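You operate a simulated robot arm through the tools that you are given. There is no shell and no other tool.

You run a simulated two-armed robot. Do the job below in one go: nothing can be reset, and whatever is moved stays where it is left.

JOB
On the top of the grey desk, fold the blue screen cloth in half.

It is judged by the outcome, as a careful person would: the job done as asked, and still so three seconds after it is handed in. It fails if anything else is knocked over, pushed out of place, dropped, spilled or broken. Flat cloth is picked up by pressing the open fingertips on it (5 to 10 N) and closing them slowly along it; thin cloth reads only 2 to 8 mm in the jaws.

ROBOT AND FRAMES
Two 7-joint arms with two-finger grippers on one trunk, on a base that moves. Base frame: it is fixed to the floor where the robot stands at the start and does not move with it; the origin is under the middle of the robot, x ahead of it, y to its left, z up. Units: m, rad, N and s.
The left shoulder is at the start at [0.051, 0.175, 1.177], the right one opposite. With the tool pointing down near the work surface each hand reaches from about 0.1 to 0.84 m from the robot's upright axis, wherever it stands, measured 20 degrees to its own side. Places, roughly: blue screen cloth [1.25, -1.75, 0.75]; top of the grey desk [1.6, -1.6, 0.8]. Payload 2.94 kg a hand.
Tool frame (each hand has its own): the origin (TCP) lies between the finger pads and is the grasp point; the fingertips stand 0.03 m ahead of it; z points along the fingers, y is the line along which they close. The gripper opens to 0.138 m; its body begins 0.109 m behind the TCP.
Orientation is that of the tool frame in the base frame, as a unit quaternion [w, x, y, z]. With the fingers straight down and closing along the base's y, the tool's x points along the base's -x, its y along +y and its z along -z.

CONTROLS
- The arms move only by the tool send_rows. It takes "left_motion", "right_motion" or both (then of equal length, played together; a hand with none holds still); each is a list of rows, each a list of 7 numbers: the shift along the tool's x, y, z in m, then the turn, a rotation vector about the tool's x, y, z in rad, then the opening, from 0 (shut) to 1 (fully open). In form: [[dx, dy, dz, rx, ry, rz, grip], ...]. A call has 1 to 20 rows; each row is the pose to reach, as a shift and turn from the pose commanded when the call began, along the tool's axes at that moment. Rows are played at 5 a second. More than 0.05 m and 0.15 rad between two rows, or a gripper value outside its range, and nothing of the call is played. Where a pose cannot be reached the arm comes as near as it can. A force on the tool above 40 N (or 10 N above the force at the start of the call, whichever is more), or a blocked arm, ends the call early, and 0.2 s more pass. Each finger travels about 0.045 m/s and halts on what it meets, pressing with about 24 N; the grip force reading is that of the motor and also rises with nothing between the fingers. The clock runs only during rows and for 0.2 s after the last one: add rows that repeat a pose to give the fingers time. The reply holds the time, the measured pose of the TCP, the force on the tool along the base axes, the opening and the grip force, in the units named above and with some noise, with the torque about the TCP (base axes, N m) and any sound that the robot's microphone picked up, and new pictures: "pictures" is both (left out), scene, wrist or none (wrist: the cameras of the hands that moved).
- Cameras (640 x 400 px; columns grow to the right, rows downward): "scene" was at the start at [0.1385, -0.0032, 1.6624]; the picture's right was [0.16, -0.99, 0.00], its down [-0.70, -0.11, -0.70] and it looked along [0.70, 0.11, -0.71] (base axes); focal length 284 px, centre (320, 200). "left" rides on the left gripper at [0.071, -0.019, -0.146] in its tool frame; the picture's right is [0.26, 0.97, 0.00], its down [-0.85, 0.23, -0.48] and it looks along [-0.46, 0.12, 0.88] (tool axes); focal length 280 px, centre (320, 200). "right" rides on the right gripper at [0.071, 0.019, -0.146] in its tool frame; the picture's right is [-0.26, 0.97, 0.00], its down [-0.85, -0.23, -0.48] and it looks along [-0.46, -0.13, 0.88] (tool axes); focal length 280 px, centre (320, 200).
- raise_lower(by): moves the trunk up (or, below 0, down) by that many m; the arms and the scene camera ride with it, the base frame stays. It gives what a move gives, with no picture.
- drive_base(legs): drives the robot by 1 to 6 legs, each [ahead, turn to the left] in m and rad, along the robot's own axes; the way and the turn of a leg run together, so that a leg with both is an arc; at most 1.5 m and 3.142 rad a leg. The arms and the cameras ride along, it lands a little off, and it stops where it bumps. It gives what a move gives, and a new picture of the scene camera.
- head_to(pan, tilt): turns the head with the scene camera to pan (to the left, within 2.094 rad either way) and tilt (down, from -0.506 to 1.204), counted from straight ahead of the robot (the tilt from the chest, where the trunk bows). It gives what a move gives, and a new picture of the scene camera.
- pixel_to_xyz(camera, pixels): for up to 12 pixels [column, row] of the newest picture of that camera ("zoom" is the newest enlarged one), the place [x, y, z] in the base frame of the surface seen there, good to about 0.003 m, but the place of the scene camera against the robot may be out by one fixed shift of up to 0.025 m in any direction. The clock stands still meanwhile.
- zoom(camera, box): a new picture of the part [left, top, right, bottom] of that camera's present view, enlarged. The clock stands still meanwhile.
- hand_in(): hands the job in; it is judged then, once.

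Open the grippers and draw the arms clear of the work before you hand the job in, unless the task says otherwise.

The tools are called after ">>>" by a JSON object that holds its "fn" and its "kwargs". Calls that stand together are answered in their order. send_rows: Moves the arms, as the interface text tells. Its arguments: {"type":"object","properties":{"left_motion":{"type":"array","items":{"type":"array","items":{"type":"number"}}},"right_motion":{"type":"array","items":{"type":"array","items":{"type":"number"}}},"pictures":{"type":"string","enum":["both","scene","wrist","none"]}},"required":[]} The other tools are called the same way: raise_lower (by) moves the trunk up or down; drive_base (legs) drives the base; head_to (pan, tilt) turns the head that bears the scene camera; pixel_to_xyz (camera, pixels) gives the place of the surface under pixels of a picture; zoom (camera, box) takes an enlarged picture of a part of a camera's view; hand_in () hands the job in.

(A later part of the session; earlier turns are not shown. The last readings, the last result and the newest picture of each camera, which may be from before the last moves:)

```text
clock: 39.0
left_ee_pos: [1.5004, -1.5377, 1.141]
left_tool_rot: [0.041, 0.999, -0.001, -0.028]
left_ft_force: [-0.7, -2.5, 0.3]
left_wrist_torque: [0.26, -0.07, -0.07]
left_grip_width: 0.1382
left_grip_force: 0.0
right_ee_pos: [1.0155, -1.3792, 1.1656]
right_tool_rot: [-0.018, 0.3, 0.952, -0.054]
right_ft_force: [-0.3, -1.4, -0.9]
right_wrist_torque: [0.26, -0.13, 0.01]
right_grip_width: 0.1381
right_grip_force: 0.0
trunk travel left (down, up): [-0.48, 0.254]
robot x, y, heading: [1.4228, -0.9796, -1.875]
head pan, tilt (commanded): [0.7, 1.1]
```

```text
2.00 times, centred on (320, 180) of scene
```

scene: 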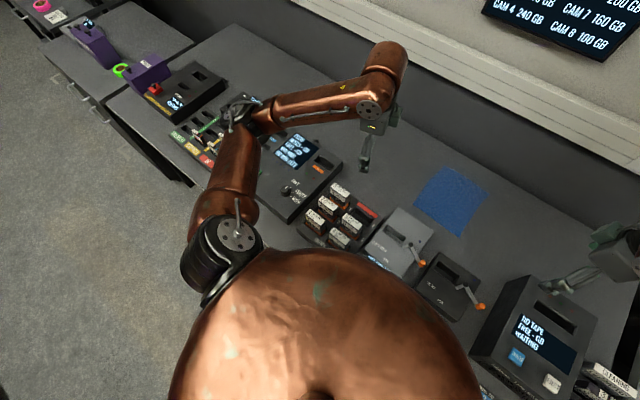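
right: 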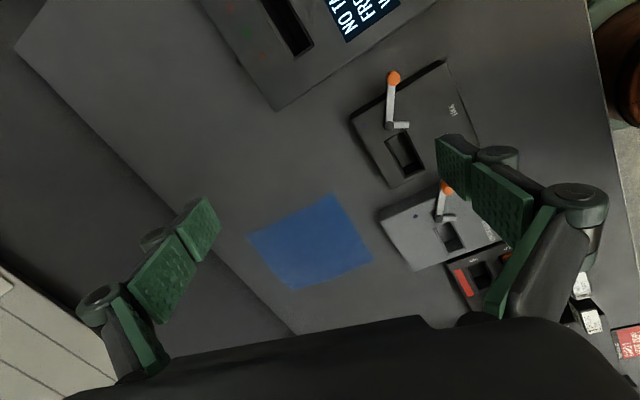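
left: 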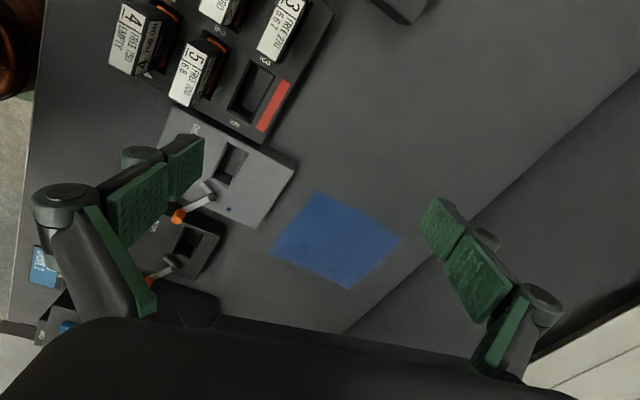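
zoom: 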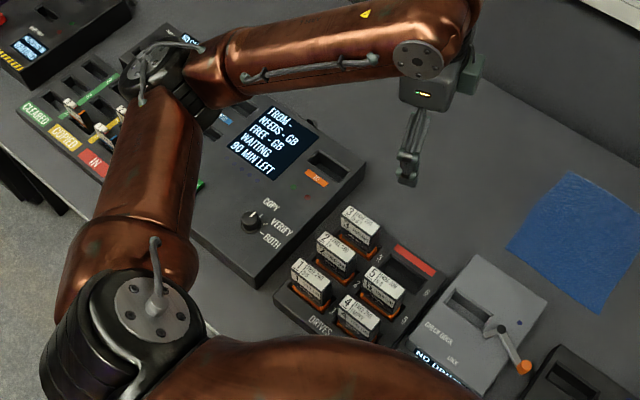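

I repeat the chest measurement with the same head tilt as before the bump, to tell whether the trunk or only the arms have shifted.

>>> {"fn": "head_to", "kwargs": {"pan": 0.0, "tilt": 1.2}}

>>> {"fn": "pixel_to_xyz", "kwargs": {"camera": "scene", "pixels": [[320, 214], [320, 220], [320, 225], [320, 250], [320, 300], [180, 300], [148, 290], [490, 285], [323, 123], [320, 60]]}}

```text
clock: 40.1
left_ee_pos: [1.4943, -1.5591, 1.1321]
left_tool_rot: [0.029, 0.999, 0.001, -0.023]
left_ft_force: [0.8, -0.2, -1.0]
left_wrist_torque: [0.08, 0.02, 0.03]
left_grip_width: 0.1377
left_grip_force: 0.0
right_ee_pos: [1.008, -1.4041, 1.1578]
right_tool_rot: [-0.015, 0.302, 0.952, -0.044]
right_ft_force: [0.3, -1.0, 0.4]
right_wrist_torque: [0.13, 0.0, 0.02]
right_grip_width: 0.1378
right_grip_force: 0.1
trunk travel left (down, up): [-0.48, 0.254]
robot x, y, heading: [1.4241, -0.9794, -1.873]
head pan, tilt (commanded): [0.0, 1.201]
```

scene: 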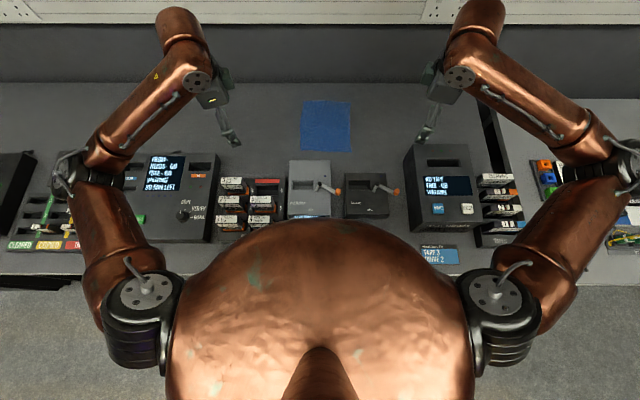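

```text
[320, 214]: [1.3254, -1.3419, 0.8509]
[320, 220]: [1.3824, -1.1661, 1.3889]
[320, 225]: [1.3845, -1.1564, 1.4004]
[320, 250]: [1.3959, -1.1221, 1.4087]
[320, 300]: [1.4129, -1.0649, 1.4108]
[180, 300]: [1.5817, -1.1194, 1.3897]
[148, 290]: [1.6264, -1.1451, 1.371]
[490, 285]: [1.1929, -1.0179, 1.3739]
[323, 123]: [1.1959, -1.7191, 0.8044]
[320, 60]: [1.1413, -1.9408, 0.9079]
```

The chest reads about 0.025 m further forward than the reported axis, and the hands sway slowly. I hold still for two seconds to see if it settles.

>>> {"fn": "send_rows", "kwargs": {"right_motion": [[0, 0, 0, 0, 0, 0, 1], [0, 0, 0, 0, 0, 0, 1], [0, 0, 0, 0, 0, 0, 1], [0, 0, 0, 0, 0, 0, 1], [0, 0, 0, 0, 0, 0, 1], [0, 0, 0, 0, 0, 0, 1], [0, 0, 0, 0, 0, 0, 1], [0, 0, 0, 0, 0, 0, 1], [0, 0, 0, 0, 0, 0, 1], [0, 0, 0, 0, 0, 0, 1]], "pictures": "none"}}

```text
clock: 42.3
left_ee_pos: [1.4972, -1.5533, 1.1364]
left_tool_rot: [0.032, 0.999, 0.0, -0.024]
left_ft_force: [-0.2, 0.4, 0.7]
left_wrist_torque: [0.01, 0.02, -0.01]
left_grip_width: 0.138
left_grip_force: 0.1
right_ee_pos: [1.0091, -1.3954, 1.1608]
right_tool_rot: [-0.017, 0.301, 0.952, -0.047]
right_ft_force: [0.1, 0.1, -1.0]
right_wrist_torque: [-0.02, 0.02, -0.06]
right_grip_width: 0.1378
right_grip_force: 0.1
trunk travel left (down, up): [-0.48, 0.254]
robot x, y, heading: [1.4282, -0.9768, -1.878]
head pan, tilt (commanded): [0.0, 1.201]
```

It has settled now with no blocking. I back off another 0.02 m to make sure the base is free of the desk.

>>> {"fn": "drive_base", "kwargs": {"legs": [[-0.02, 0]]}}

```text
clock: 43.1
left_ee_pos: [1.5013, -1.5353, 1.1345]
left_tool_rot: [0.031, 0.999, 0.0, -0.024]
left_ft_force: [-0.9, -0.3, -0.8]
left_wrist_torque: [0.02, 0.01, -0.03]
left_grip_width: 0.1381
left_grip_force: 0.0
right_ee_pos: [1.0157, -1.3778, 1.1583]
right_tool_rot: [-0.017, 0.3, 0.953, -0.045]
right_ft_force: [0.0, -0.3, -0.1]
right_wrist_torque: [0.02, -0.01, -0.03]
right_grip_width: 0.1379
right_grip_force: 0.0
trunk travel left (down, up): [-0.48, 0.254]
robot x, y, heading: [1.4298, -0.9599, -1.875]
head pan, tilt (commanded): [0.0, 1.201]
```

scene: 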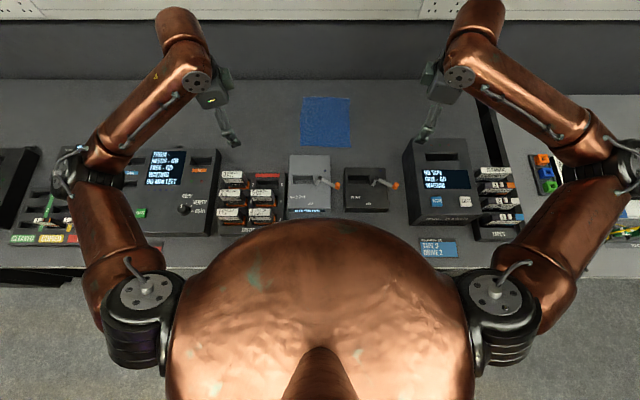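

No blocking this time, the robot is free at [1.430,-0.960] and everything on the desk is in place. I now turn the hands back so that they close along the cloth's width, and bring them over the cloth with the fingers partly closed.

>>> {"fn": "send_rows", "kwargs": {"left_motion": [[-0.0246, 0.0182, 0.0108, 0, 0, -0.1232, 0.8], [-0.0492, 0.0364, 0.0216, 0, 0, -0.2465, 0.6], [-0.0738, 0.0546, 0.0324, 0, 0, -0.3697, 0.45], [-0.0984, 0.0728, 0.0432, 0, 0, -0.493, 0.3], [-0.123, 0.091, 0.054, 0, 0, -0.6162, 0.3], [-0.1476, 0.1092, 0.0648, 0, 0, -0.7394, 0.3], [-0.1722, 0.1274, 0.0756, 0, 0, -0.8627, 0.3], [-0.1968, 0.1456, 0.0864, 0, 0, -0.9859, 0.3], [-0.2214, 0.1638, 0.0972, 0, 0, -1.1092, 0.3], [-0.246, 0.182, 0.108, 0, 0, -1.2324, 0.3], [-0.246, 0.182, 0.108, 0, 0, -1.2324, 0.3]], "right_motion": [[-0.0236, -0.018, 0.0126, 0, 0, 0.1299, 0.8], [-0.0473, -0.0359, 0.0252, 0, 0, 0.2598, 0.6], [-0.0709, -0.0538, 0.0378, 0, 0, 0.3897, 0.45], [-0.0945, -0.0718, 0.0504, 0, 0, 0.5196, 0.3], [-0.1182, -0.0898, 0.063, 0, 0, 0.6495, 0.3], [-0.1418, -0.1077, 0.0756, 0, 0, 0.7794, 0.3], [-0.1654, -0.1256, 0.0882, 0, 0, 0.9093, 0.3], [-0.189, -0.1436, 0.1008, 0, 0, 1.0392, 0.3], [-0.2127, -0.1616, 0.1134, 0, 0, 1.1691, 0.3], [-0.2363, -0.1795, 0.126, 0, 0, 1.299, 0.3], [-0.2363, -0.1795, 0.126, 0, 0, 1.299, 0.3]], "pictures": "both"}}

```text
clock: 45.5
left_ee_pos: [1.2573, -1.7271, 1.055]
left_tool_rot: [0.014, 0.813, 0.581, -0.04]
left_ft_force: [0.3, 0.4, 0.6]
left_wrist_torque: [-0.01, 0.04, -0.04]
left_grip_width: 0.0416
left_grip_force: 0.1
right_ee_pos: [1.0884, -1.6675, 1.0504]
right_tool_rot: [0.012, 0.821, 0.569, -0.046]
right_ft_force: [0.5, 0.5, -0.3]
right_wrist_torque: [0.02, 0.01, 0.0]
right_grip_width: 0.0412
right_grip_force: 0.0
trunk travel left (down, up): [-0.48, 0.254]
robot x, y, heading: [1.4295, -0.9567, -1.867]
head pan, tilt (commanded): [0.0, 1.201]
```

scene: 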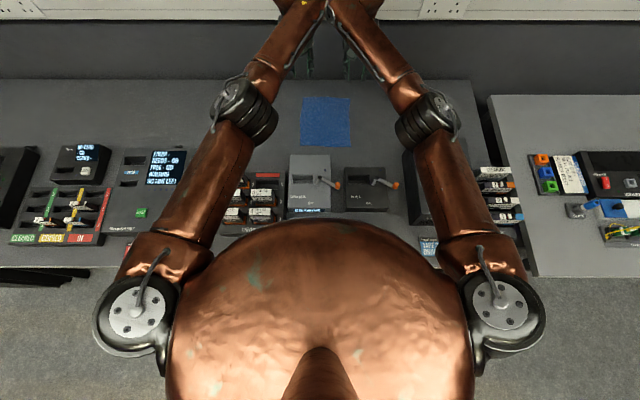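
right: 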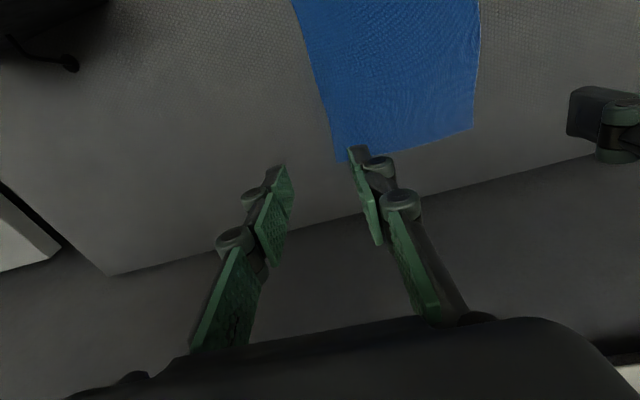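
left: 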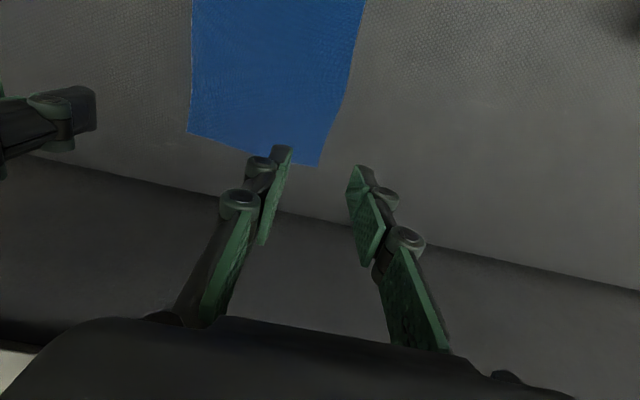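

Both hands reached over the cloth with about 0.18 m between them, but the wrist bulbs look close together at the top of the scene picture near (325,8). I tilt the head up to see their gap.

>>> {"fn": "head_to", "kwargs": {"pan": 0.0, "tilt": 0.85}}

```text
clock: 46.3
left_ee_pos: [1.2576, -1.7274, 1.0536]
left_tool_rot: [0.014, 0.813, 0.581, -0.039]
left_ft_force: [0.5, 0.7, 0.1]
left_wrist_torque: [0.0, -0.03, 0.02]
left_grip_width: 0.0411
left_grip_force: 0.1
right_ee_pos: [1.0884, -1.6687, 1.0503]
right_tool_rot: [0.012, 0.82, 0.57, -0.046]
right_ft_force: [0.7, -0.4, 0.0]
right_wrist_torque: [-0.02, -0.03, -0.01]
right_grip_width: 0.0415
right_grip_force: 0.0
trunk travel left (down, up): [-0.48, 0.254]
robot x, y, heading: [1.4337, -0.9587, -1.872]
head pan, tilt (commanded): [0.0, 0.85]
```

scene: 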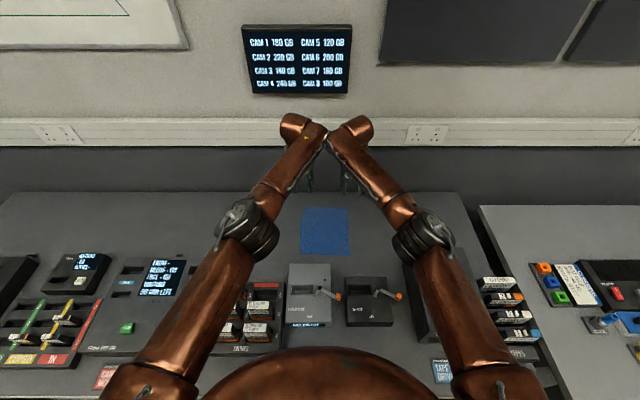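

>>> {"fn": "zoom", "kwargs": {"camera": "scene", "box": [240, 90, 420, 202]}}

>>> {"fn": "pixel_to_xyz", "kwargs": {"camera": "scene", "pixels": [[295, 125], [357, 127], [318, 132], [335, 136], [310, 125], [345, 125], [322, 140], [331, 142]]}}

```text
3.56 times, centred on (330, 146) of scene
```

zoom: 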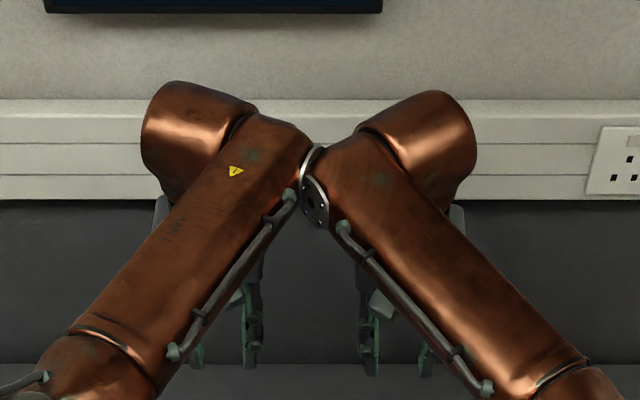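

```text
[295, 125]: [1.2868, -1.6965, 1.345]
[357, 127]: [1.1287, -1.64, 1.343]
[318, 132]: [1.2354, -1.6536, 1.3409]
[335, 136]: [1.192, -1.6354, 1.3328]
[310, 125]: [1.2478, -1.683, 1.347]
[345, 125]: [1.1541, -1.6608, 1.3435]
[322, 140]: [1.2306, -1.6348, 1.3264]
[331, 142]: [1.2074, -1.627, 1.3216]
```

The forearm ends are touching at z≈1.34 with the hands 0.18 m apart, so this hand attitude is too tight. I go back to the quarter-turned attitude (closing along the depth, rolled outward later), moving the hands apart to the near corners.

>>> {"fn": "send_rows", "kwargs": {"left_motion": [[0.0083, 0.0065, 0.0, 0, 0, 0.1316, 0.3], [0.0166, 0.012, 0.0, 0, 0, 0.2632, 0.3], [0.0249, 0.018, 0.005, 0, 0, 0.3948, 0.3], [0.0332, 0.024, 0.01, 0, 0, 0.5263, 0.3], [0.0415, 0.028, 0.015, 0, 0, 0.6579, 0.3], [0.0498, 0.031, 0.02, 0, 0, 0.7895, 0.3], [0.0581, 0.033, 0.025, 0, 0, 0.9211, 0.3], [0.0664, 0.035, 0.03, 0, 0, 1.0527, 0.3], [0.0747, 0.0365, 0.035, 0, 0, 1.1843, 0.3], [0.083, 0.038, 0.04, 0, 0, 1.3158, 0.3], [0.0915, 0.039, 0.0425, 0, 0, 1.4474, 0.3], [0.0997, 0.0393, 0.045, 0, 0, 1.579, 0.3], [0.0997, 0.0393, 0.045, 0, 0, 1.579, 0.3]], "right_motion": [[0.0083, -0.0065, 0.0, 0, 0, -0.1323, 0.3], [0.0166, -0.012, 0.0, 0, 0, -0.2647, 0.3], [0.0249, -0.018, 0.005, 0, 0, -0.397, 0.3], [0.0332, -0.022, 0.01, 0, 0, -0.5293, 0.3], [0.0415, -0.026, 0.015, 0, 0, -0.6617, 0.3], [0.0498, -0.028, 0.02, 0, 0, -0.794, 0.3], [0.0581, -0.03, 0.025, 0, 0, -0.9263, 0.3], [0.0664, -0.031, 0.03, 0, 0, -1.0587, 0.3], [0.0747, -0.032, 0.035, 0, 0, -1.191, 0.3], [0.083, -0.033, 0.04, 0, 0, -1.3233, 0.3], [0.0915, -0.0333, 0.041, 0, 0, -1.4557, 0.3], [0.1004, -0.0336, 0.0427, 0, 0, -1.588, 0.3], [0.1004, -0.0336, 0.0427, 0, 0, -1.588, 0.3]], "pictures": "both"}}

```text
clock: 49.1
left_ee_pos: [1.3198, -1.6437, 0.9975]
left_tool_rot: [0.036, 0.984, -0.173, -0.018]
left_ft_force: [0.4, -0.1, 0.0]
left_wrist_torque: [-0.01, -0.02, -0.02]
left_grip_width: 0.0414
left_grip_force: 0.0
right_ee_pos: [1.0983, -1.5668, 1.0017]
right_tool_rot: [-0.022, 0.16, 0.986, -0.045]
right_ft_force: [-0.4, -0.2, 0.0]
right_wrist_torque: [0.03, -0.01, -0.01]
right_grip_width: 0.0418
right_grip_force: 0.0
trunk travel left (down, up): [-0.48, 0.254]
robot x, y, heading: [1.4299, -0.9595, -1.872]
head pan, tilt (commanded): [0.0, 0.85]
```

scene: 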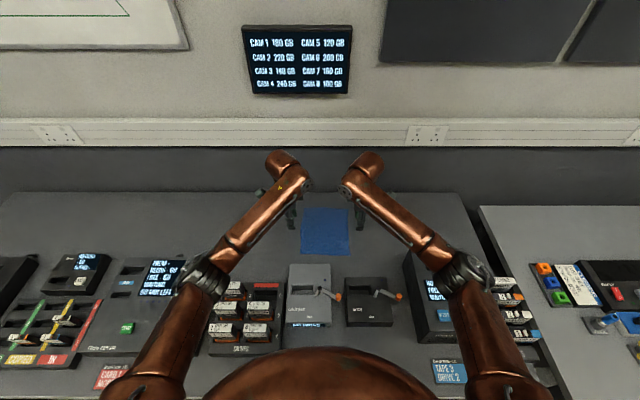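
right: 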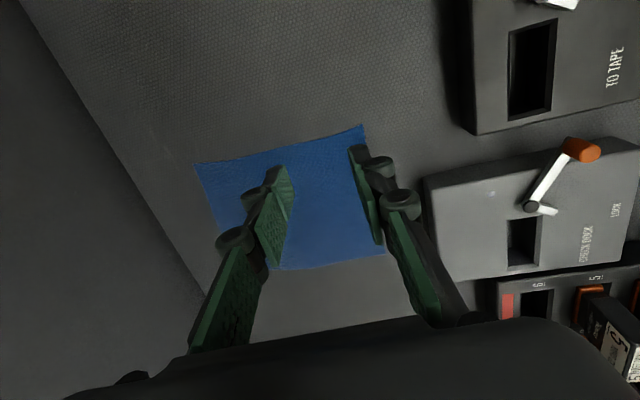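
left: 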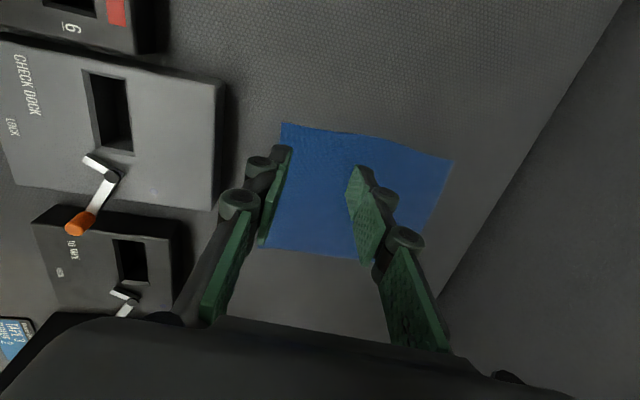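

The hands are now quarter-turned and 0.23 m apart, with the forearm ends clear. I level the pitch, roll both hands outward by 0.25 rad and bring them over the near corners at z≈0.95.

>>> {"fn": "send_rows", "kwargs": {"left_motion": [[-0.0088, 0.0002, 0.0122, 0.019, -0.0565, -0.002, 0.3], [-0.0176, 0.0003, 0.0243, 0.038, -0.113, -0.004, 0.3], [-0.0263, 0.0005, 0.0365, 0.058, -0.17, -0.006, 0.3], [-0.0351, 0.0006, 0.0486, 0.077, -0.226, -0.0095, 0.3], [-0.0351, 0.0006, 0.0486, 0.077, -0.226, -0.0095, 0.3]], "right_motion": [[-0.0087, 0.0004, 0.0127, -0.024, -0.0694, 0.004, 0.3], [-0.0175, 0.0008, 0.0254, -0.048, -0.1388, 0.008, 0.3], [-0.0262, 0.0011, 0.038, -0.072, -0.2081, 0.012, 0.3], [-0.0349, 0.0015, 0.0507, -0.0966, -0.2775, 0.0167, 0.3], [-0.0349, 0.0015, 0.0507, -0.0966, -0.2775, 0.0167, 0.3]], "pictures": "both"}}

```text
clock: 50.3
left_ee_pos: [1.2841, -1.6365, 0.95]
left_tool_rot: [-0.022, 0.977, -0.171, -0.123]
left_ft_force: [-0.3, -0.6, -0.3]
left_wrist_torque: [-0.03, 0.0, -0.03]
left_grip_width: 0.0414
left_grip_force: 0.1
right_ee_pos: [1.1296, -1.5817, 0.9493]
right_tool_rot: [0.123, 0.161, 0.979, -0.018]
right_ft_force: [0.3, 0.9, -0.1]
right_wrist_torque: [0.0, -0.02, 0.0]
right_grip_width: 0.0415
right_grip_force: 0.1
trunk travel left (down, up): [-0.48, 0.254]
robot x, y, heading: [1.4329, -0.9587, -1.873]
head pan, tilt (commanded): [0.0, 0.85]
```

scene: 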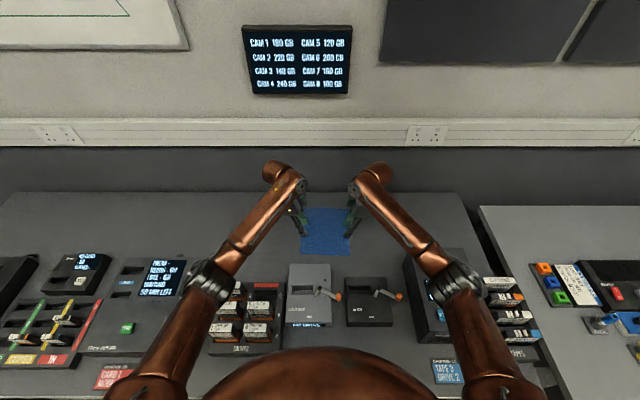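
right: 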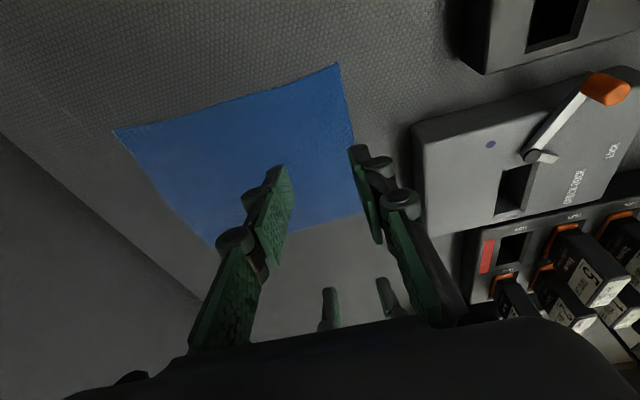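
left: 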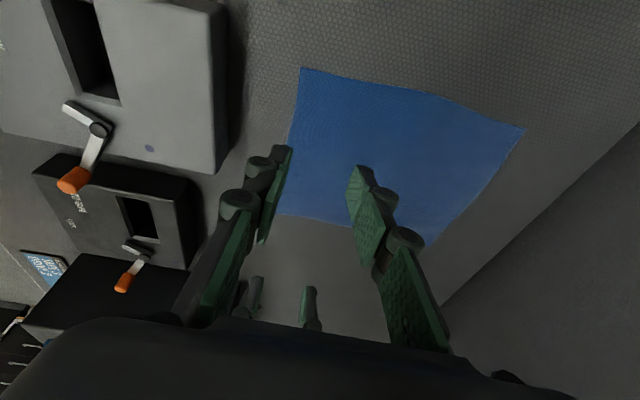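

Both hands sit over the near corners with a clear gap between the forearm ends. Before grasping I do a dry run: can the hands reach the far edge (0.175 m further) with a 0.3 rad forward pitch?

>>> {"fn": "send_rows", "kwargs": {"left_motion": [[0, 0.035, 0, -0.06, 0, 0, 0.3], [0, 0.07, 0, -0.12, 0, 0, 0.3], [0, 0.105, 0, -0.18, 0, 0, 0.3], [0, 0.14, 0, -0.24, 0, 0, 0.3], [0, 0.175, 0, -0.3, 0, 0, 0.3], [0, 0.175, 0, -0.3, 0, 0, 0.3]], "right_motion": [[0, -0.035, 0, 0.06, 0, 0, 0.3], [0, -0.07, 0, 0.12, 0, 0, 0.3], [0, -0.105, 0, 0.18, 0, 0, 0.3], [0, -0.14, 0, 0.24, 0, 0, 0.3], [0, -0.175, 0, 0.3, 0, 0, 0.3], [0, -0.175, 0, 0.3, 0, 0, 0.3]], "pictures": "both"}}

```text
clock: 51.7
left_ee_pos: [1.2351, -1.7677, 0.9389]
left_tool_rot: [0.125, 0.97, -0.153, -0.146]
left_ft_force: [-1.5, 0.4, 1.1]
left_wrist_torque: [-0.02, -0.07, 0.01]
left_grip_width: 0.0414
left_grip_force: 0.0
left hand out of reach, approached as far as the arm can: row 4, 5, 6
right_ee_pos: [1.0724, -1.7333, 0.9471]
right_tool_rot: [0.097, 0.179, 0.965, -0.164]
right_ft_force: [-0.3, 0.4, -0.5]
right_wrist_torque: [-0.06, -0.07, -0.01]
right_grip_width: 0.0414
right_grip_force: 0.0
right hand out of reach, approached as far as the arm can: row 5, 6
trunk travel left (down, up): [-0.48, 0.254]
robot x, y, heading: [1.4279, -0.9602, -1.875]
head pan, tilt (commanded): [0.0, 0.85]
```

scene: 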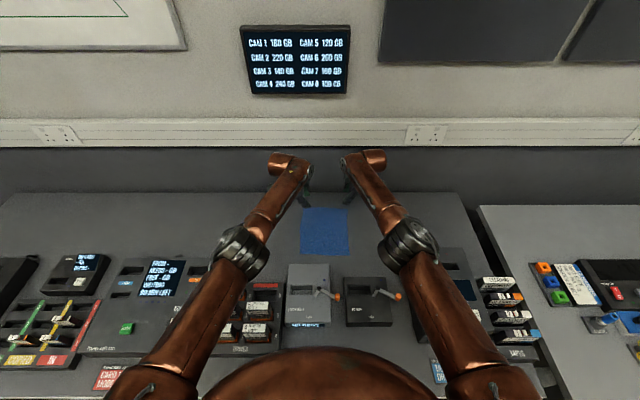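
right: 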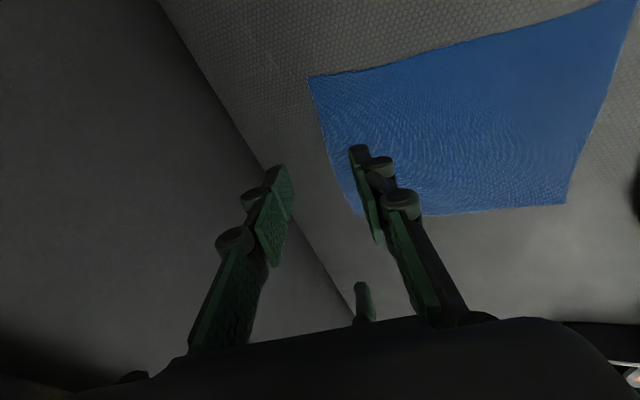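
left: 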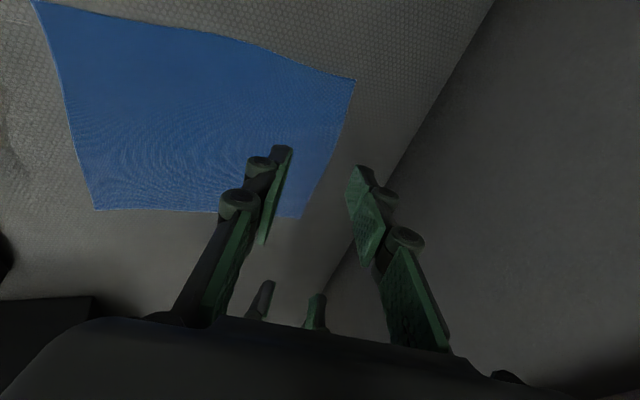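

The dry run fell short: the left tip reached only about b≈0.18 of 0.228, the right about 0.20, so I need a steeper pitch and a lower shoulder. I bring the hands back and up, then lower the trunk by 0.08 m (the chest stays behind the desk edge).

>>> {"fn": "send_rows", "kwargs": {"left_motion": [[-0.005, -0.0277, -0.0289, 0.06, 0, 0, 0.2], [-0.0099, -0.0554, -0.0577, 0.12, 0, 0, 0.2], [-0.0148, -0.0832, -0.0866, 0.18, 0, 0, 0.2], [-0.0198, -0.1109, -0.1154, 0.24, 0, 0, 0.2], [-0.0247, -0.1386, -0.1443, 0.3, 0, 0, 0.2], [-0.0247, -0.1386, -0.1443, 0.3, 0, 0, 0.2]], "right_motion": [[-0.005, 0.0277, -0.0289, -0.06, 0, 0, 0.2], [-0.0099, 0.0554, -0.0577, -0.12, 0, 0, 0.2], [-0.0148, 0.0832, -0.0866, -0.18, 0, 0, 0.2], [-0.0198, 0.1109, -0.1154, -0.24, 0, 0, 0.2], [-0.0247, 0.1386, -0.1443, -0.3, 0, 0, 0.2], [-0.0247, 0.1386, -0.1443, -0.3, 0, 0, 0.2]], "pictures": "scene"}}

>>> {"fn": "raise_lower", "kwargs": {"by": -0.08}}

```text
clock: 53.1
left_ee_pos: [1.2971, -1.6046, 1.0376]
left_tool_rot: [-0.024, 0.978, -0.171, -0.121]
left_ft_force: [-0.2, -0.2, -0.2]
left_wrist_torque: [0.03, -0.01, -0.02]
left_grip_width: 0.0277
left_grip_force: 0.1
right_ee_pos: [1.1325, -1.5672, 1.0461]
right_tool_rot: [0.123, 0.162, 0.979, -0.018]
right_ft_force: [-0.3, -0.1, -1.6]
right_wrist_torque: [0.0, -0.04, 0.04]
right_grip_width: 0.0273
right_grip_force: 0.1
trunk travel left (down, up): [-0.48, 0.254]
robot x, y, heading: [1.4326, -0.9606, -1.874]
head pan, tilt (commanded): [0.0, 0.85]
```

scene: 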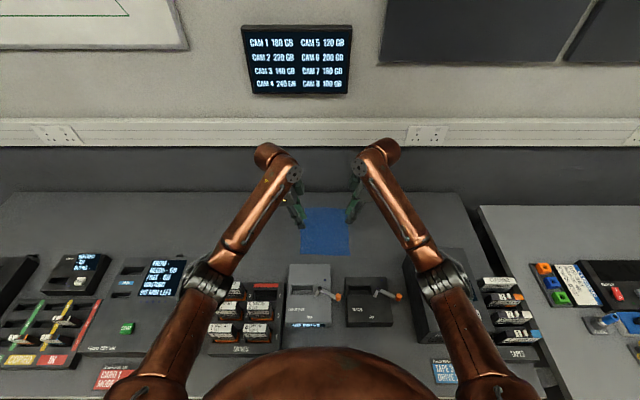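

```text
clock: 54.3
left_ee_pos: [1.2978, -1.6033, 0.9594]
left_tool_rot: [-0.021, 0.977, -0.173, -0.122]
left_ft_force: [0.1, 0.6, 0.5]
left_wrist_torque: [-0.02, 0.0, 0.04]
left_grip_width: 0.0276
left_grip_force: 0.1
right_ee_pos: [1.1327, -1.5682, 0.9672]
right_tool_rot: [0.122, 0.162, 0.979, -0.02]
right_ft_force: [-0.1, -1.2, 0.4]
right_wrist_torque: [-0.05, 0.0, 0.0]
right_grip_width: 0.0278
right_grip_force: 0.0
trunk travel left (down, up): [-0.4, 0.334]
robot x, y, heading: [1.4327, -0.9626, -1.873]
head pan, tilt (commanded): [0.0, 0.85]
```

After lowering, the shoulders are at about 1.23 m. I repeat the dry run with a 0.6 rad pitch, ending with the fingertips about 5 cm above the far edge.

>>> {"fn": "send_rows", "kwargs": {"left_motion": [[0.0025, 0.0296, 0.0097, -0.0857, 0, 0, 0.2], [0.0049, 0.0591, 0.0194, -0.1714, 0, 0, 0.2], [0.0074, 0.0887, 0.0291, -0.2571, 0, 0, 0.2], [0.0099, 0.1183, 0.0387, -0.3429, 0, 0, 0.2], [0.0124, 0.1479, 0.0484, -0.4286, 0, 0, 0.2], [0.0148, 0.1774, 0.0581, -0.5143, 0, 0, 0.2], [0.0173, 0.207, 0.0678, -0.6, 0, 0, 0.2], [0.0173, 0.207, 0.0678, -0.6, 0, 0, 0.2]], "right_motion": [[0.0027, -0.0264, 0.0107, 0.0857, 0, 0, 0.2], [0.0054, -0.0529, 0.0213, 0.1714, 0, 0, 0.2], [0.0081, -0.0793, 0.032, 0.2571, 0, 0, 0.2], [0.0109, -0.1057, 0.0426, 0.3429, 0, 0, 0.2], [0.0136, -0.1321, 0.0533, 0.4286, 0, 0, 0.2], [0.0163, -0.1586, 0.0639, 0.5143, 0, 0, 0.2], [0.019, -0.185, 0.0746, 0.6, 0, 0, 0.2], [0.019, -0.185, 0.0746, 0.6, 0, 0, 0.2]], "pictures": "both"}}

```text
clock: 56.1
left_ee_pos: [1.2275, -1.7983, 0.8885]
left_tool_rot: [0.268, 0.94, -0.128, -0.168]
left_ft_force: [-0.2, 0.6, 0.4]
left_wrist_torque: [-0.01, -0.02, 0.0]
left_grip_width: 0.0277
left_grip_force: 0.0
right_ee_pos: [1.0737, -1.7442, 0.8898]
right_tool_rot: [0.069, 0.191, 0.93, -0.307]
right_ft_force: [0.3, -0.1, 0.3]
right_wrist_torque: [-0.01, 0.01, 0.06]
right_grip_width: 0.0275
right_grip_force: 0.0
trunk travel left (down, up): [-0.4, 0.334]
robot x, y, heading: [1.4305, -0.9611, -1.87]
head pan, tilt (commanded): [0.0, 0.85]
```

scene: 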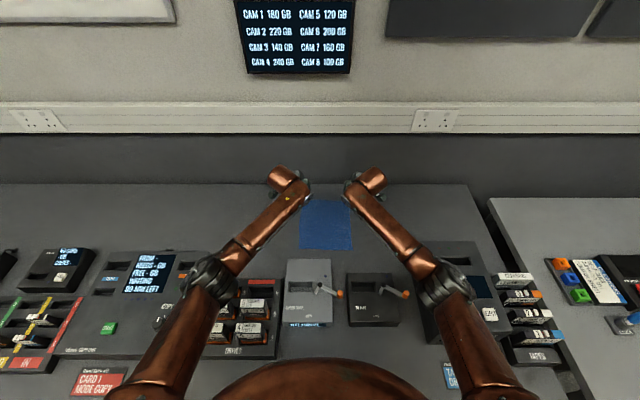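
right: 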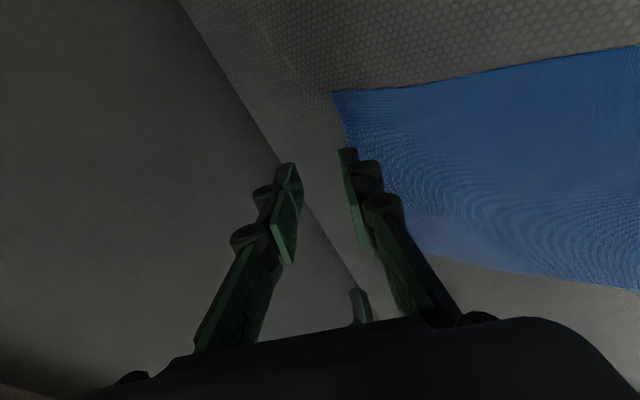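
left: 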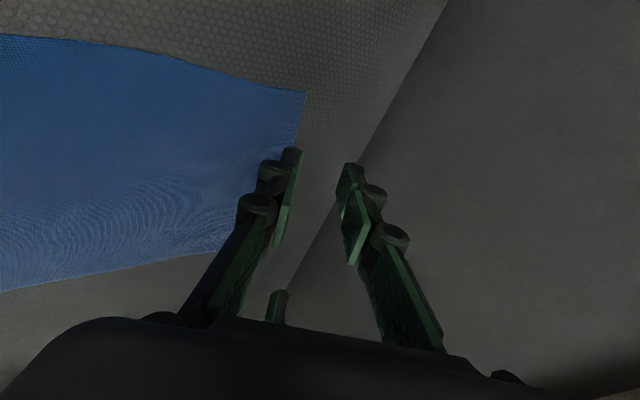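

Both hands reach the far edge with a 0.6 rad pitch. I return them to level above the near edge (fingertips about 7 cm up), with the fingers 28 mm apart straddling the edge.

>>> {"fn": "send_rows", "kwargs": {"left_motion": [[-0.0007, -0.0221, -0.0169, 0.0857, 0, 0, 0.2], [-0.0013, -0.0441, -0.0338, 0.1714, 0, 0, 0.2], [-0.002, -0.0662, -0.0507, 0.2571, 0, 0, 0.2], [-0.0027, -0.0882, -0.0677, 0.3429, 0, 0, 0.2], [-0.0034, -0.1103, -0.0846, 0.4286, 0, 0, 0.2], [-0.004, -0.1323, -0.1015, 0.5143, 0, 0, 0.2], [-0.0047, -0.1544, -0.1184, 0.6, 0, 0, 0.2], [-0.0047, -0.1544, -0.1184, 0.6, 0, 0, 0.2]], "right_motion": [[-0.0003, 0.0221, -0.0168, -0.0857, 0, 0, 0.2], [-0.0007, 0.0442, -0.0336, -0.1714, 0, 0, 0.2], [-0.001, 0.0663, -0.0504, -0.2571, 0, 0, 0.2], [-0.0014, 0.0883, -0.0671, -0.3429, 0, 0, 0.2], [-0.0017, 0.1104, -0.0839, -0.4286, 0, 0, 0.2], [-0.0021, 0.1325, -0.1007, -0.5143, 0, 0, 0.2], [-0.0024, 0.1546, -0.1175, -0.6, 0, 0, 0.2], [-0.0024, 0.1546, -0.1175, -0.6, 0, 0, 0.2]], "pictures": "both"}}

```text
clock: 57.9
left_ee_pos: [1.2925, -1.6156, 0.9009]
left_tool_rot: [-0.022, 0.977, -0.171, -0.123]
left_ft_force: [-1.0, -0.2, -0.5]
left_wrist_torque: [0.03, -0.04, 0.01]
left_grip_width: 0.0275
left_grip_force: 0.1
right_ee_pos: [1.1345, -1.5591, 0.8993]
right_tool_rot: [0.122, 0.162, 0.979, -0.017]
right_ft_force: [0.5, -0.1, -0.4]
right_wrist_torque: [0.03, -0.01, 0.0]
right_grip_width: 0.0275
right_grip_force: 0.2
trunk travel left (down, up): [-0.4, 0.334]
robot x, y, heading: [1.4291, -0.9601, -1.873]
head pan, tilt (commanded): [0.0, 0.85]
```

scene: 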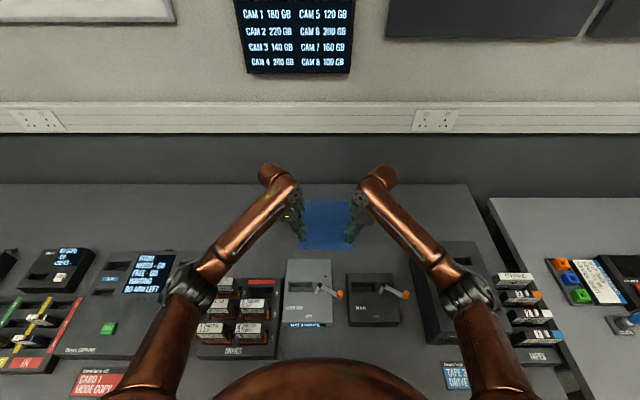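
right: 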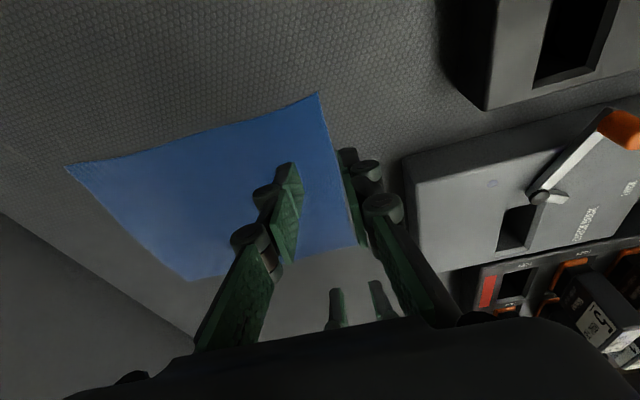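
left: 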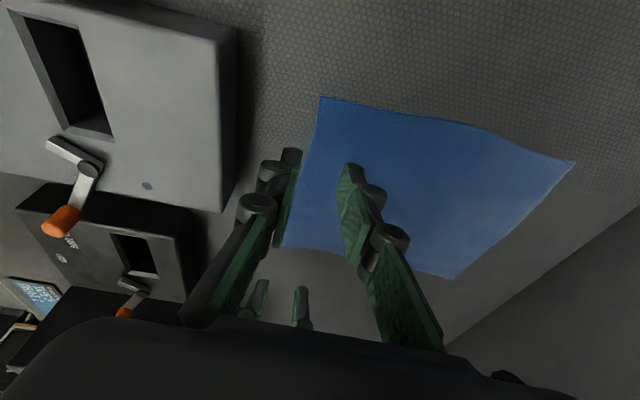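

The fingers straddle the near edge as planned. I measure the near edge and corners again from these close views before touching down.

>>> {"fn": "pixel_to_xyz", "kwargs": {"camera": "left", "pixels": [[321, 99], [312, 140], [304, 170], [287, 244], [572, 161], [443, 276], [330, 130], [300, 130]]}}

>>> {"fn": "pixel_to_xyz", "kwargs": {"camera": "right", "pixels": [[317, 96], [325, 130], [336, 170], [354, 243], [70, 167], [192, 280], [310, 140], [340, 140]]}}

>>> {"fn": "zoom", "kwargs": {"camera": "left", "box": [220, 80, 420, 280]}}

>>> {"fn": "zoom", "kwargs": {"camera": "right", "box": [220, 80, 420, 280]}}

```text
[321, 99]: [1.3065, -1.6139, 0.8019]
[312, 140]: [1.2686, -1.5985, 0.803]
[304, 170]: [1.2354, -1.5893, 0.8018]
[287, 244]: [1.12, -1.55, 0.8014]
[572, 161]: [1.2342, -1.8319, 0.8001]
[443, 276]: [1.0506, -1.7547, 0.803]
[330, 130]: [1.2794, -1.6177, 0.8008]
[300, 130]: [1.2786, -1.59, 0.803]
```

```text
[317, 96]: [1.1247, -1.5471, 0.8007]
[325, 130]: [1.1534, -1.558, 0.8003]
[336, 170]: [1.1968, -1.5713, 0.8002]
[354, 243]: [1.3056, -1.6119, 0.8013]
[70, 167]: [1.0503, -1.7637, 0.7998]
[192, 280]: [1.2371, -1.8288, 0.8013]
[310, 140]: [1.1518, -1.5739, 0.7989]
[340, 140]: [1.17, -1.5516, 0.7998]
```

```text
2.00 times, centred on (320, 180) of left
```

zoom: 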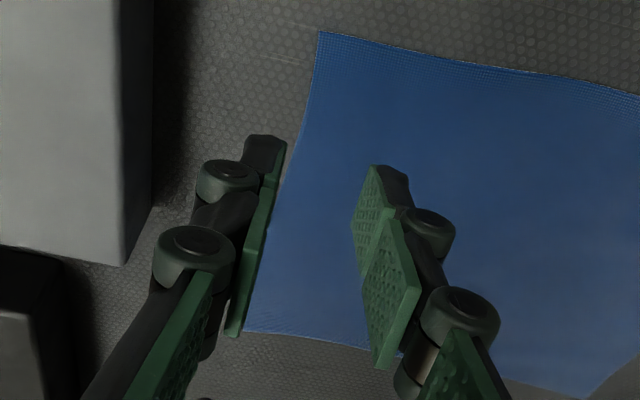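

```text
2.00 times, centred on (320, 180) of right
```

zoom: 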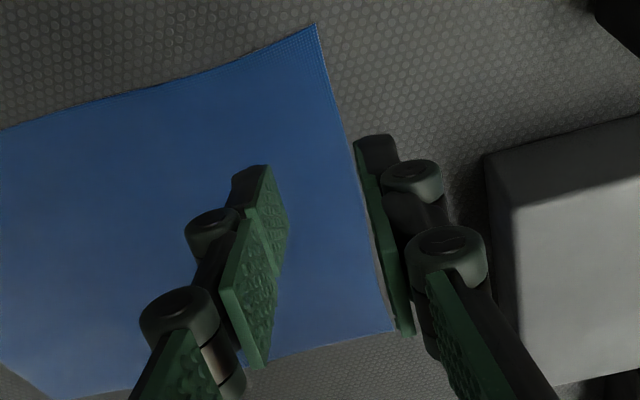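

The near edge runs at b≈-0.002 under the jaws and the two far-side fingers are over the cloth, as wanted. I lower both hands straight down to about 1.2 cm above the surface.

>>> {"fn": "send_rows", "kwargs": {"left_motion": [[0.0046, 0, 0.0178, 0, 0, 0, 0.2], [0.0091, 0, 0.0355, 0, 0, 0, 0.2], [0.0136, 0, 0.0533, 0, 0, 0, 0.2], [0.0136, 0, 0.0533, 0, 0, 0, 0.2]], "right_motion": [[0.0046, 0, 0.0178, 0, 0, 0, 0.2], [0.0091, 0, 0.0355, 0, 0, 0, 0.2], [0.0136, 0, 0.0533, 0, 0, 0, 0.2], [0.0136, 0, 0.0533, 0, 0, 0, 0.2]], "pictures": "wrist"}}

```text
clock: 58.9
left_ee_pos: [1.2923, -1.615, 0.8458]
left_tool_rot: [-0.022, 0.977, -0.171, -0.122]
left_ft_force: [0.2, -0.3, -0.5]
left_wrist_torque: [-0.01, 0.01, 0.04]
left_grip_width: 0.0277
left_grip_force: 0.0
right_ee_pos: [1.1345, -1.5581, 0.8444]
right_tool_rot: [0.122, 0.162, 0.979, -0.018]
right_ft_force: [-0.3, 0.3, 0.3]
right_wrist_torque: [0.01, 0.02, -0.02]
right_grip_width: 0.0275
right_grip_force: 0.0
trunk travel left (down, up): [-0.4, 0.334]
robot x, y, heading: [1.4331, -0.9573, -1.876]
head pan, tilt (commanded): [0.0, 0.85]
```

right: 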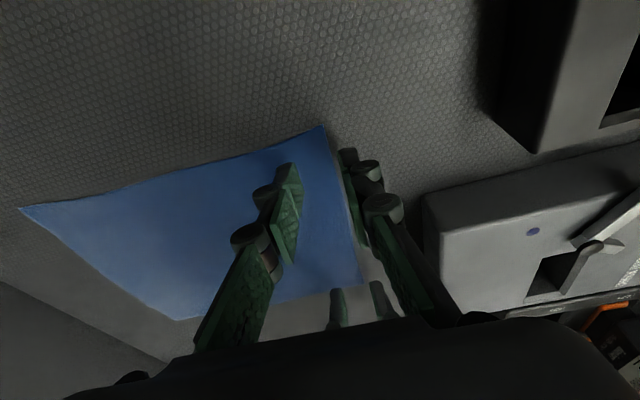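
left: 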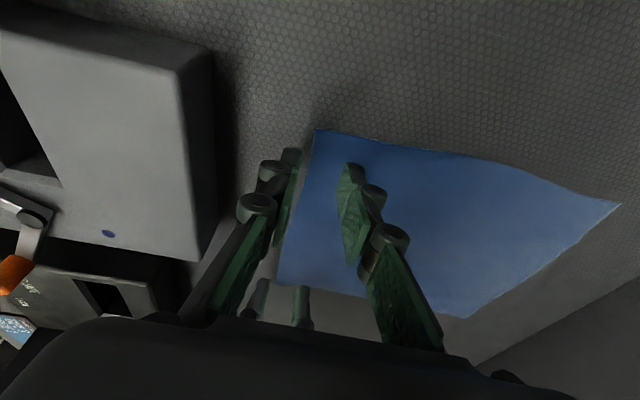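

The near fingers are about 6 mm off the edge; I nudge both hands 4 mm inward and lower by 9 mm toward contact.

>>> {"fn": "send_rows", "kwargs": {"left_motion": [[0.0, 0.004, 0.0, 0, 0, 0, 0.2], [0.0012, 0.004, 0.0048, 0, 0, 0, 0.2], [0.0022, 0.004, 0.0087, 0, 0, 0, 0.2], [0.0022, 0.004, 0.0087, 0, 0, 0, 0.2]], "right_motion": [[0.0, -0.004, 0.0, 0, 0, 0, 0.2], [0.0012, -0.004, 0.0048, 0, 0, 0, 0.2], [0.0022, -0.004, 0.0087, 0, 0, 0, 0.2], [0.0022, -0.004, 0.0087, 0, 0, 0, 0.2]], "pictures": "none"}}

```text
clock: 59.9
left_ee_pos: [1.2913, -1.6193, 0.8359]
left_tool_rot: [-0.021, 0.977, -0.172, -0.122]
left_ft_force: [0.4, 0.0, 0.3]
left_wrist_torque: [-0.01, -0.04, 0.01]
left_grip_width: 0.0277
left_grip_force: 0.1
right_ee_pos: [1.1357, -1.5629, 0.8348]
right_tool_rot: [0.122, 0.161, 0.979, -0.019]
right_ft_force: [-0.4, 0.3, -0.4]
right_wrist_torque: [0.0, -0.02, -0.03]
right_grip_width: 0.0273
right_grip_force: 0.0
trunk travel left (down, up): [-0.4, 0.334]
robot x, y, heading: [1.4295, -0.9606, -1.874]
head pan, tilt (commanded): [0.0, 0.85]
```

No contact force yet at z≈0.835. I lower by 4 mm more, slowly.

>>> {"fn": "send_rows", "kwargs": {"left_motion": [[0.0005, 0, 0.0019, 0, 0, 0, 0.2], [0.001, 0, 0.0039, 0, 0, 0, 0.2], [0.001, 0, 0.0039, 0, 0, 0, 0.2]], "right_motion": [[0.0005, 0, 0.0019, 0, 0, 0, 0.2], [0.001, 0, 0.0039, 0, 0, 0, 0.2], [0.001, 0, 0.0039, 0, 0, 0, 0.2]], "pictures": "none"}}

```text
clock: 60.7
left_ee_pos: [1.2897, -1.6189, 0.8325]
left_tool_rot: [-0.022, 0.977, -0.172, -0.122]
left_ft_force: [0.0, 0.0, 1.6]
left_wrist_torque: [-0.03, 0.02, -0.02]
left_grip_width: 0.0277
left_grip_force: 0.1
right_ee_pos: [1.1336, -1.5624, 0.8331]
right_tool_rot: [0.122, 0.162, 0.979, -0.02]
right_ft_force: [0.2, -0.1, 4.2]
right_wrist_torque: [-0.08, 0.01, 0.01]
right_grip_width: 0.0273
right_grip_force: 0.0
trunk travel left (down, up): [-0.4, 0.334]
robot x, y, heading: [1.4264, -0.957, -1.87]
head pan, tilt (commanded): [0.0, 0.85]
```

Contact: the left hand reads 1.6 N and the right 4.2 N. I press a little further, aiming at about 7 N each.

>>> {"fn": "send_rows", "kwargs": {"left_motion": [[0.0003, 0, 0.0012, 0, 0, 0, 0.2], [0.0007, 0, 0.0026, 0, 0, 0, 0.2], [0.0007, 0, 0.0026, 0, 0, 0, 0.2]], "right_motion": [[0.0002, 0, 0.0007, 0, 0, 0, 0.2], [0.0004, 0, 0.0014, 0, 0, 0, 0.2], [0.0004, 0, 0.0014, 0, 0, 0, 0.2]], "pictures": "wrist"}}

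```text
clock: 61.5
left_ee_pos: [1.291, -1.6196, 0.8322]
left_tool_rot: [-0.02, 0.977, -0.172, -0.123]
left_ft_force: [0.6, -1.4, 13.5]
left_wrist_torque: [-0.35, 0.01, 0.03]
left_grip_width: 0.0287
left_grip_force: 0.9
right_ee_pos: [1.1347, -1.5616, 0.8319]
right_tool_rot: [0.122, 0.162, 0.979, -0.02]
right_ft_force: [0.3, -0.8, 9.3]
right_wrist_torque: [-0.23, 0.1, 0.02]
right_grip_width: 0.0281
right_grip_force: 0.2
trunk travel left (down, up): [-0.4, 0.334]
robot x, y, heading: [1.4323, -0.9583, -1.873]
head pan, tilt (commanded): [0.0, 0.85]
```

right: 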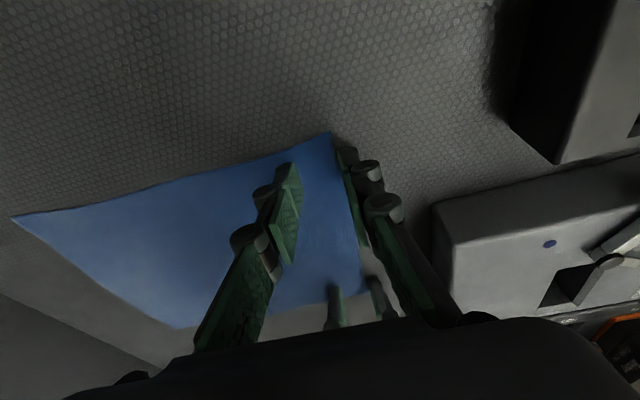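
left: 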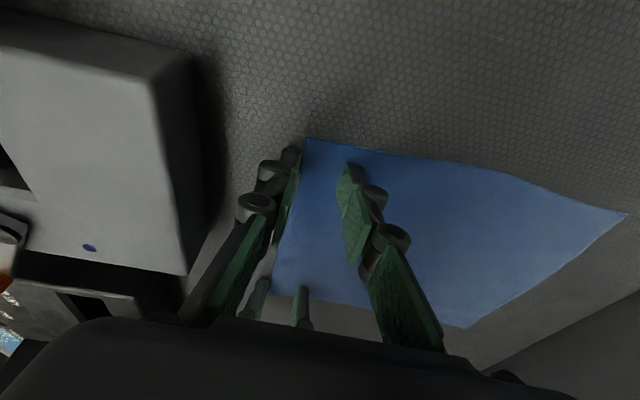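

The pressure (left 13.5 N, right 9.3 N) and torques show only the far-side fingers bearing on the cloth. I pitch both hands slightly (0.03 rad) so the near fingers come down too, and ease the left hand up by 1 mm.

>>> {"fn": "send_rows", "kwargs": {"left_motion": [[-0.0002, 0, -0.0008, -0.015, 0, 0, 0.2], [-0.0002, 0, -0.001, -0.03, 0, 0, 0.2], [-0.0002, 0, -0.001, -0.03, 0, 0, 0.2]], "right_motion": [[0, 0, 0, 0.015, 0, 0, 0.2], [0, 0, 0, 0.03, 0, 0, 0.2], [0, 0, 0, 0.03, 0, 0, 0.2]], "pictures": "none"}}

```text
clock: 62.3
left_ee_pos: [1.291, -1.6168, 0.8311]
left_tool_rot: [-0.007, 0.978, -0.169, -0.125]
left_ft_force: [1.4, 0.4, 15.8]
left_wrist_torque: [0.06, -0.12, 0.02]
left_grip_width: 0.0277
left_grip_force: 0.0
right_ee_pos: [1.1348, -1.5614, 0.8325]
right_tool_rot: [0.12, 0.164, 0.979, -0.033]
right_ft_force: [1.6, -2.0, 10.5]
right_wrist_torque: [0.03, -0.01, -0.02]
right_grip_width: 0.0273
right_grip_force: 0.0
trunk travel left (down, up): [-0.4, 0.334]
robot x, y, heading: [1.4324, -0.9612, -1.871]
head pan, tilt (commanded): [0.0, 0.85]
```

Both fingers now share the load evenly; left 15.8 N, right 10.5 N. I ease the left up 1.6 mm and the right 0.5 mm, then check the force.

>>> {"fn": "send_rows", "kwargs": {"left_motion": [[-0.0004, 0, -0.0016, 0, 0, 0, 0.2], [-0.0004, 0, -0.0016, 0, 0, 0, 0.2], [-0.0004, 0, -0.0016, 0, 0, 0, 0.2]], "right_motion": [[-0.0001, 0, -0.0005, 0, 0, 0, 0.2], [-0.0001, 0, -0.0005, 0, 0, 0, 0.2], [-0.0001, 0, -0.0005, 0, 0, 0, 0.2]], "pictures": "none"}}

```text
clock: 63.1
left_ee_pos: [1.2917, -1.6176, 0.8328]
left_tool_rot: [-0.007, 0.978, -0.169, -0.125]
left_ft_force: [-1.3, -0.4, 3.1]
left_wrist_torque: [-0.03, 0.04, 0.02]
left_grip_width: 0.0273
left_grip_force: 0.1
right_ee_pos: [1.134, -1.5623, 0.8319]
right_tool_rot: [0.12, 0.164, 0.979, -0.034]
right_ft_force: [2.5, 0.7, 13.6]
right_wrist_torque: [0.06, -0.05, 0.0]
right_grip_width: 0.0272
right_grip_force: 0.0
trunk travel left (down, up): [-0.4, 0.334]
robot x, y, heading: [1.4302, -0.9571, -1.875]
head pan, tilt (commanded): [0.0, 0.85]
```

Left is now 3.1 N and right 13.6 N; I trim the left down 0.6 mm and the right up 0.8 mm.

>>> {"fn": "send_rows", "kwargs": {"left_motion": [[0.0001, 0, 0.0006, 0, 0, 0, 0.2], [0.0001, 0, 0.0006, 0, 0, 0, 0.2], [0.0001, 0, 0.0006, 0, 0, 0, 0.2]], "right_motion": [[-0.0002, 0, -0.0008, 0, 0, 0, 0.2], [-0.0002, 0, -0.0008, 0, 0, 0, 0.2], [-0.0002, 0, -0.0008, 0, 0, 0, 0.2]], "pictures": "none"}}

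```text
clock: 63.9
left_ee_pos: [1.2908, -1.6186, 0.8318]
left_tool_rot: [-0.007, 0.978, -0.169, -0.125]
left_ft_force: [-0.4, 2.1, 4.5]
left_wrist_torque: [0.1, -0.1, 0.04]
left_grip_width: 0.0282
left_grip_force: 0.7
right_ee_pos: [1.1334, -1.5611, 0.8318]
right_tool_rot: [0.12, 0.163, 0.979, -0.033]
right_ft_force: [3.1, -0.2, 5.0]
right_wrist_torque: [-0.02, -0.08, 0.0]
right_grip_width: 0.0276
right_grip_force: 0.0
trunk travel left (down, up): [-0.4, 0.334]
robot x, y, heading: [1.4328, -0.9597, -1.872]
head pan, tilt (commanded): [0.0, 0.85]
```

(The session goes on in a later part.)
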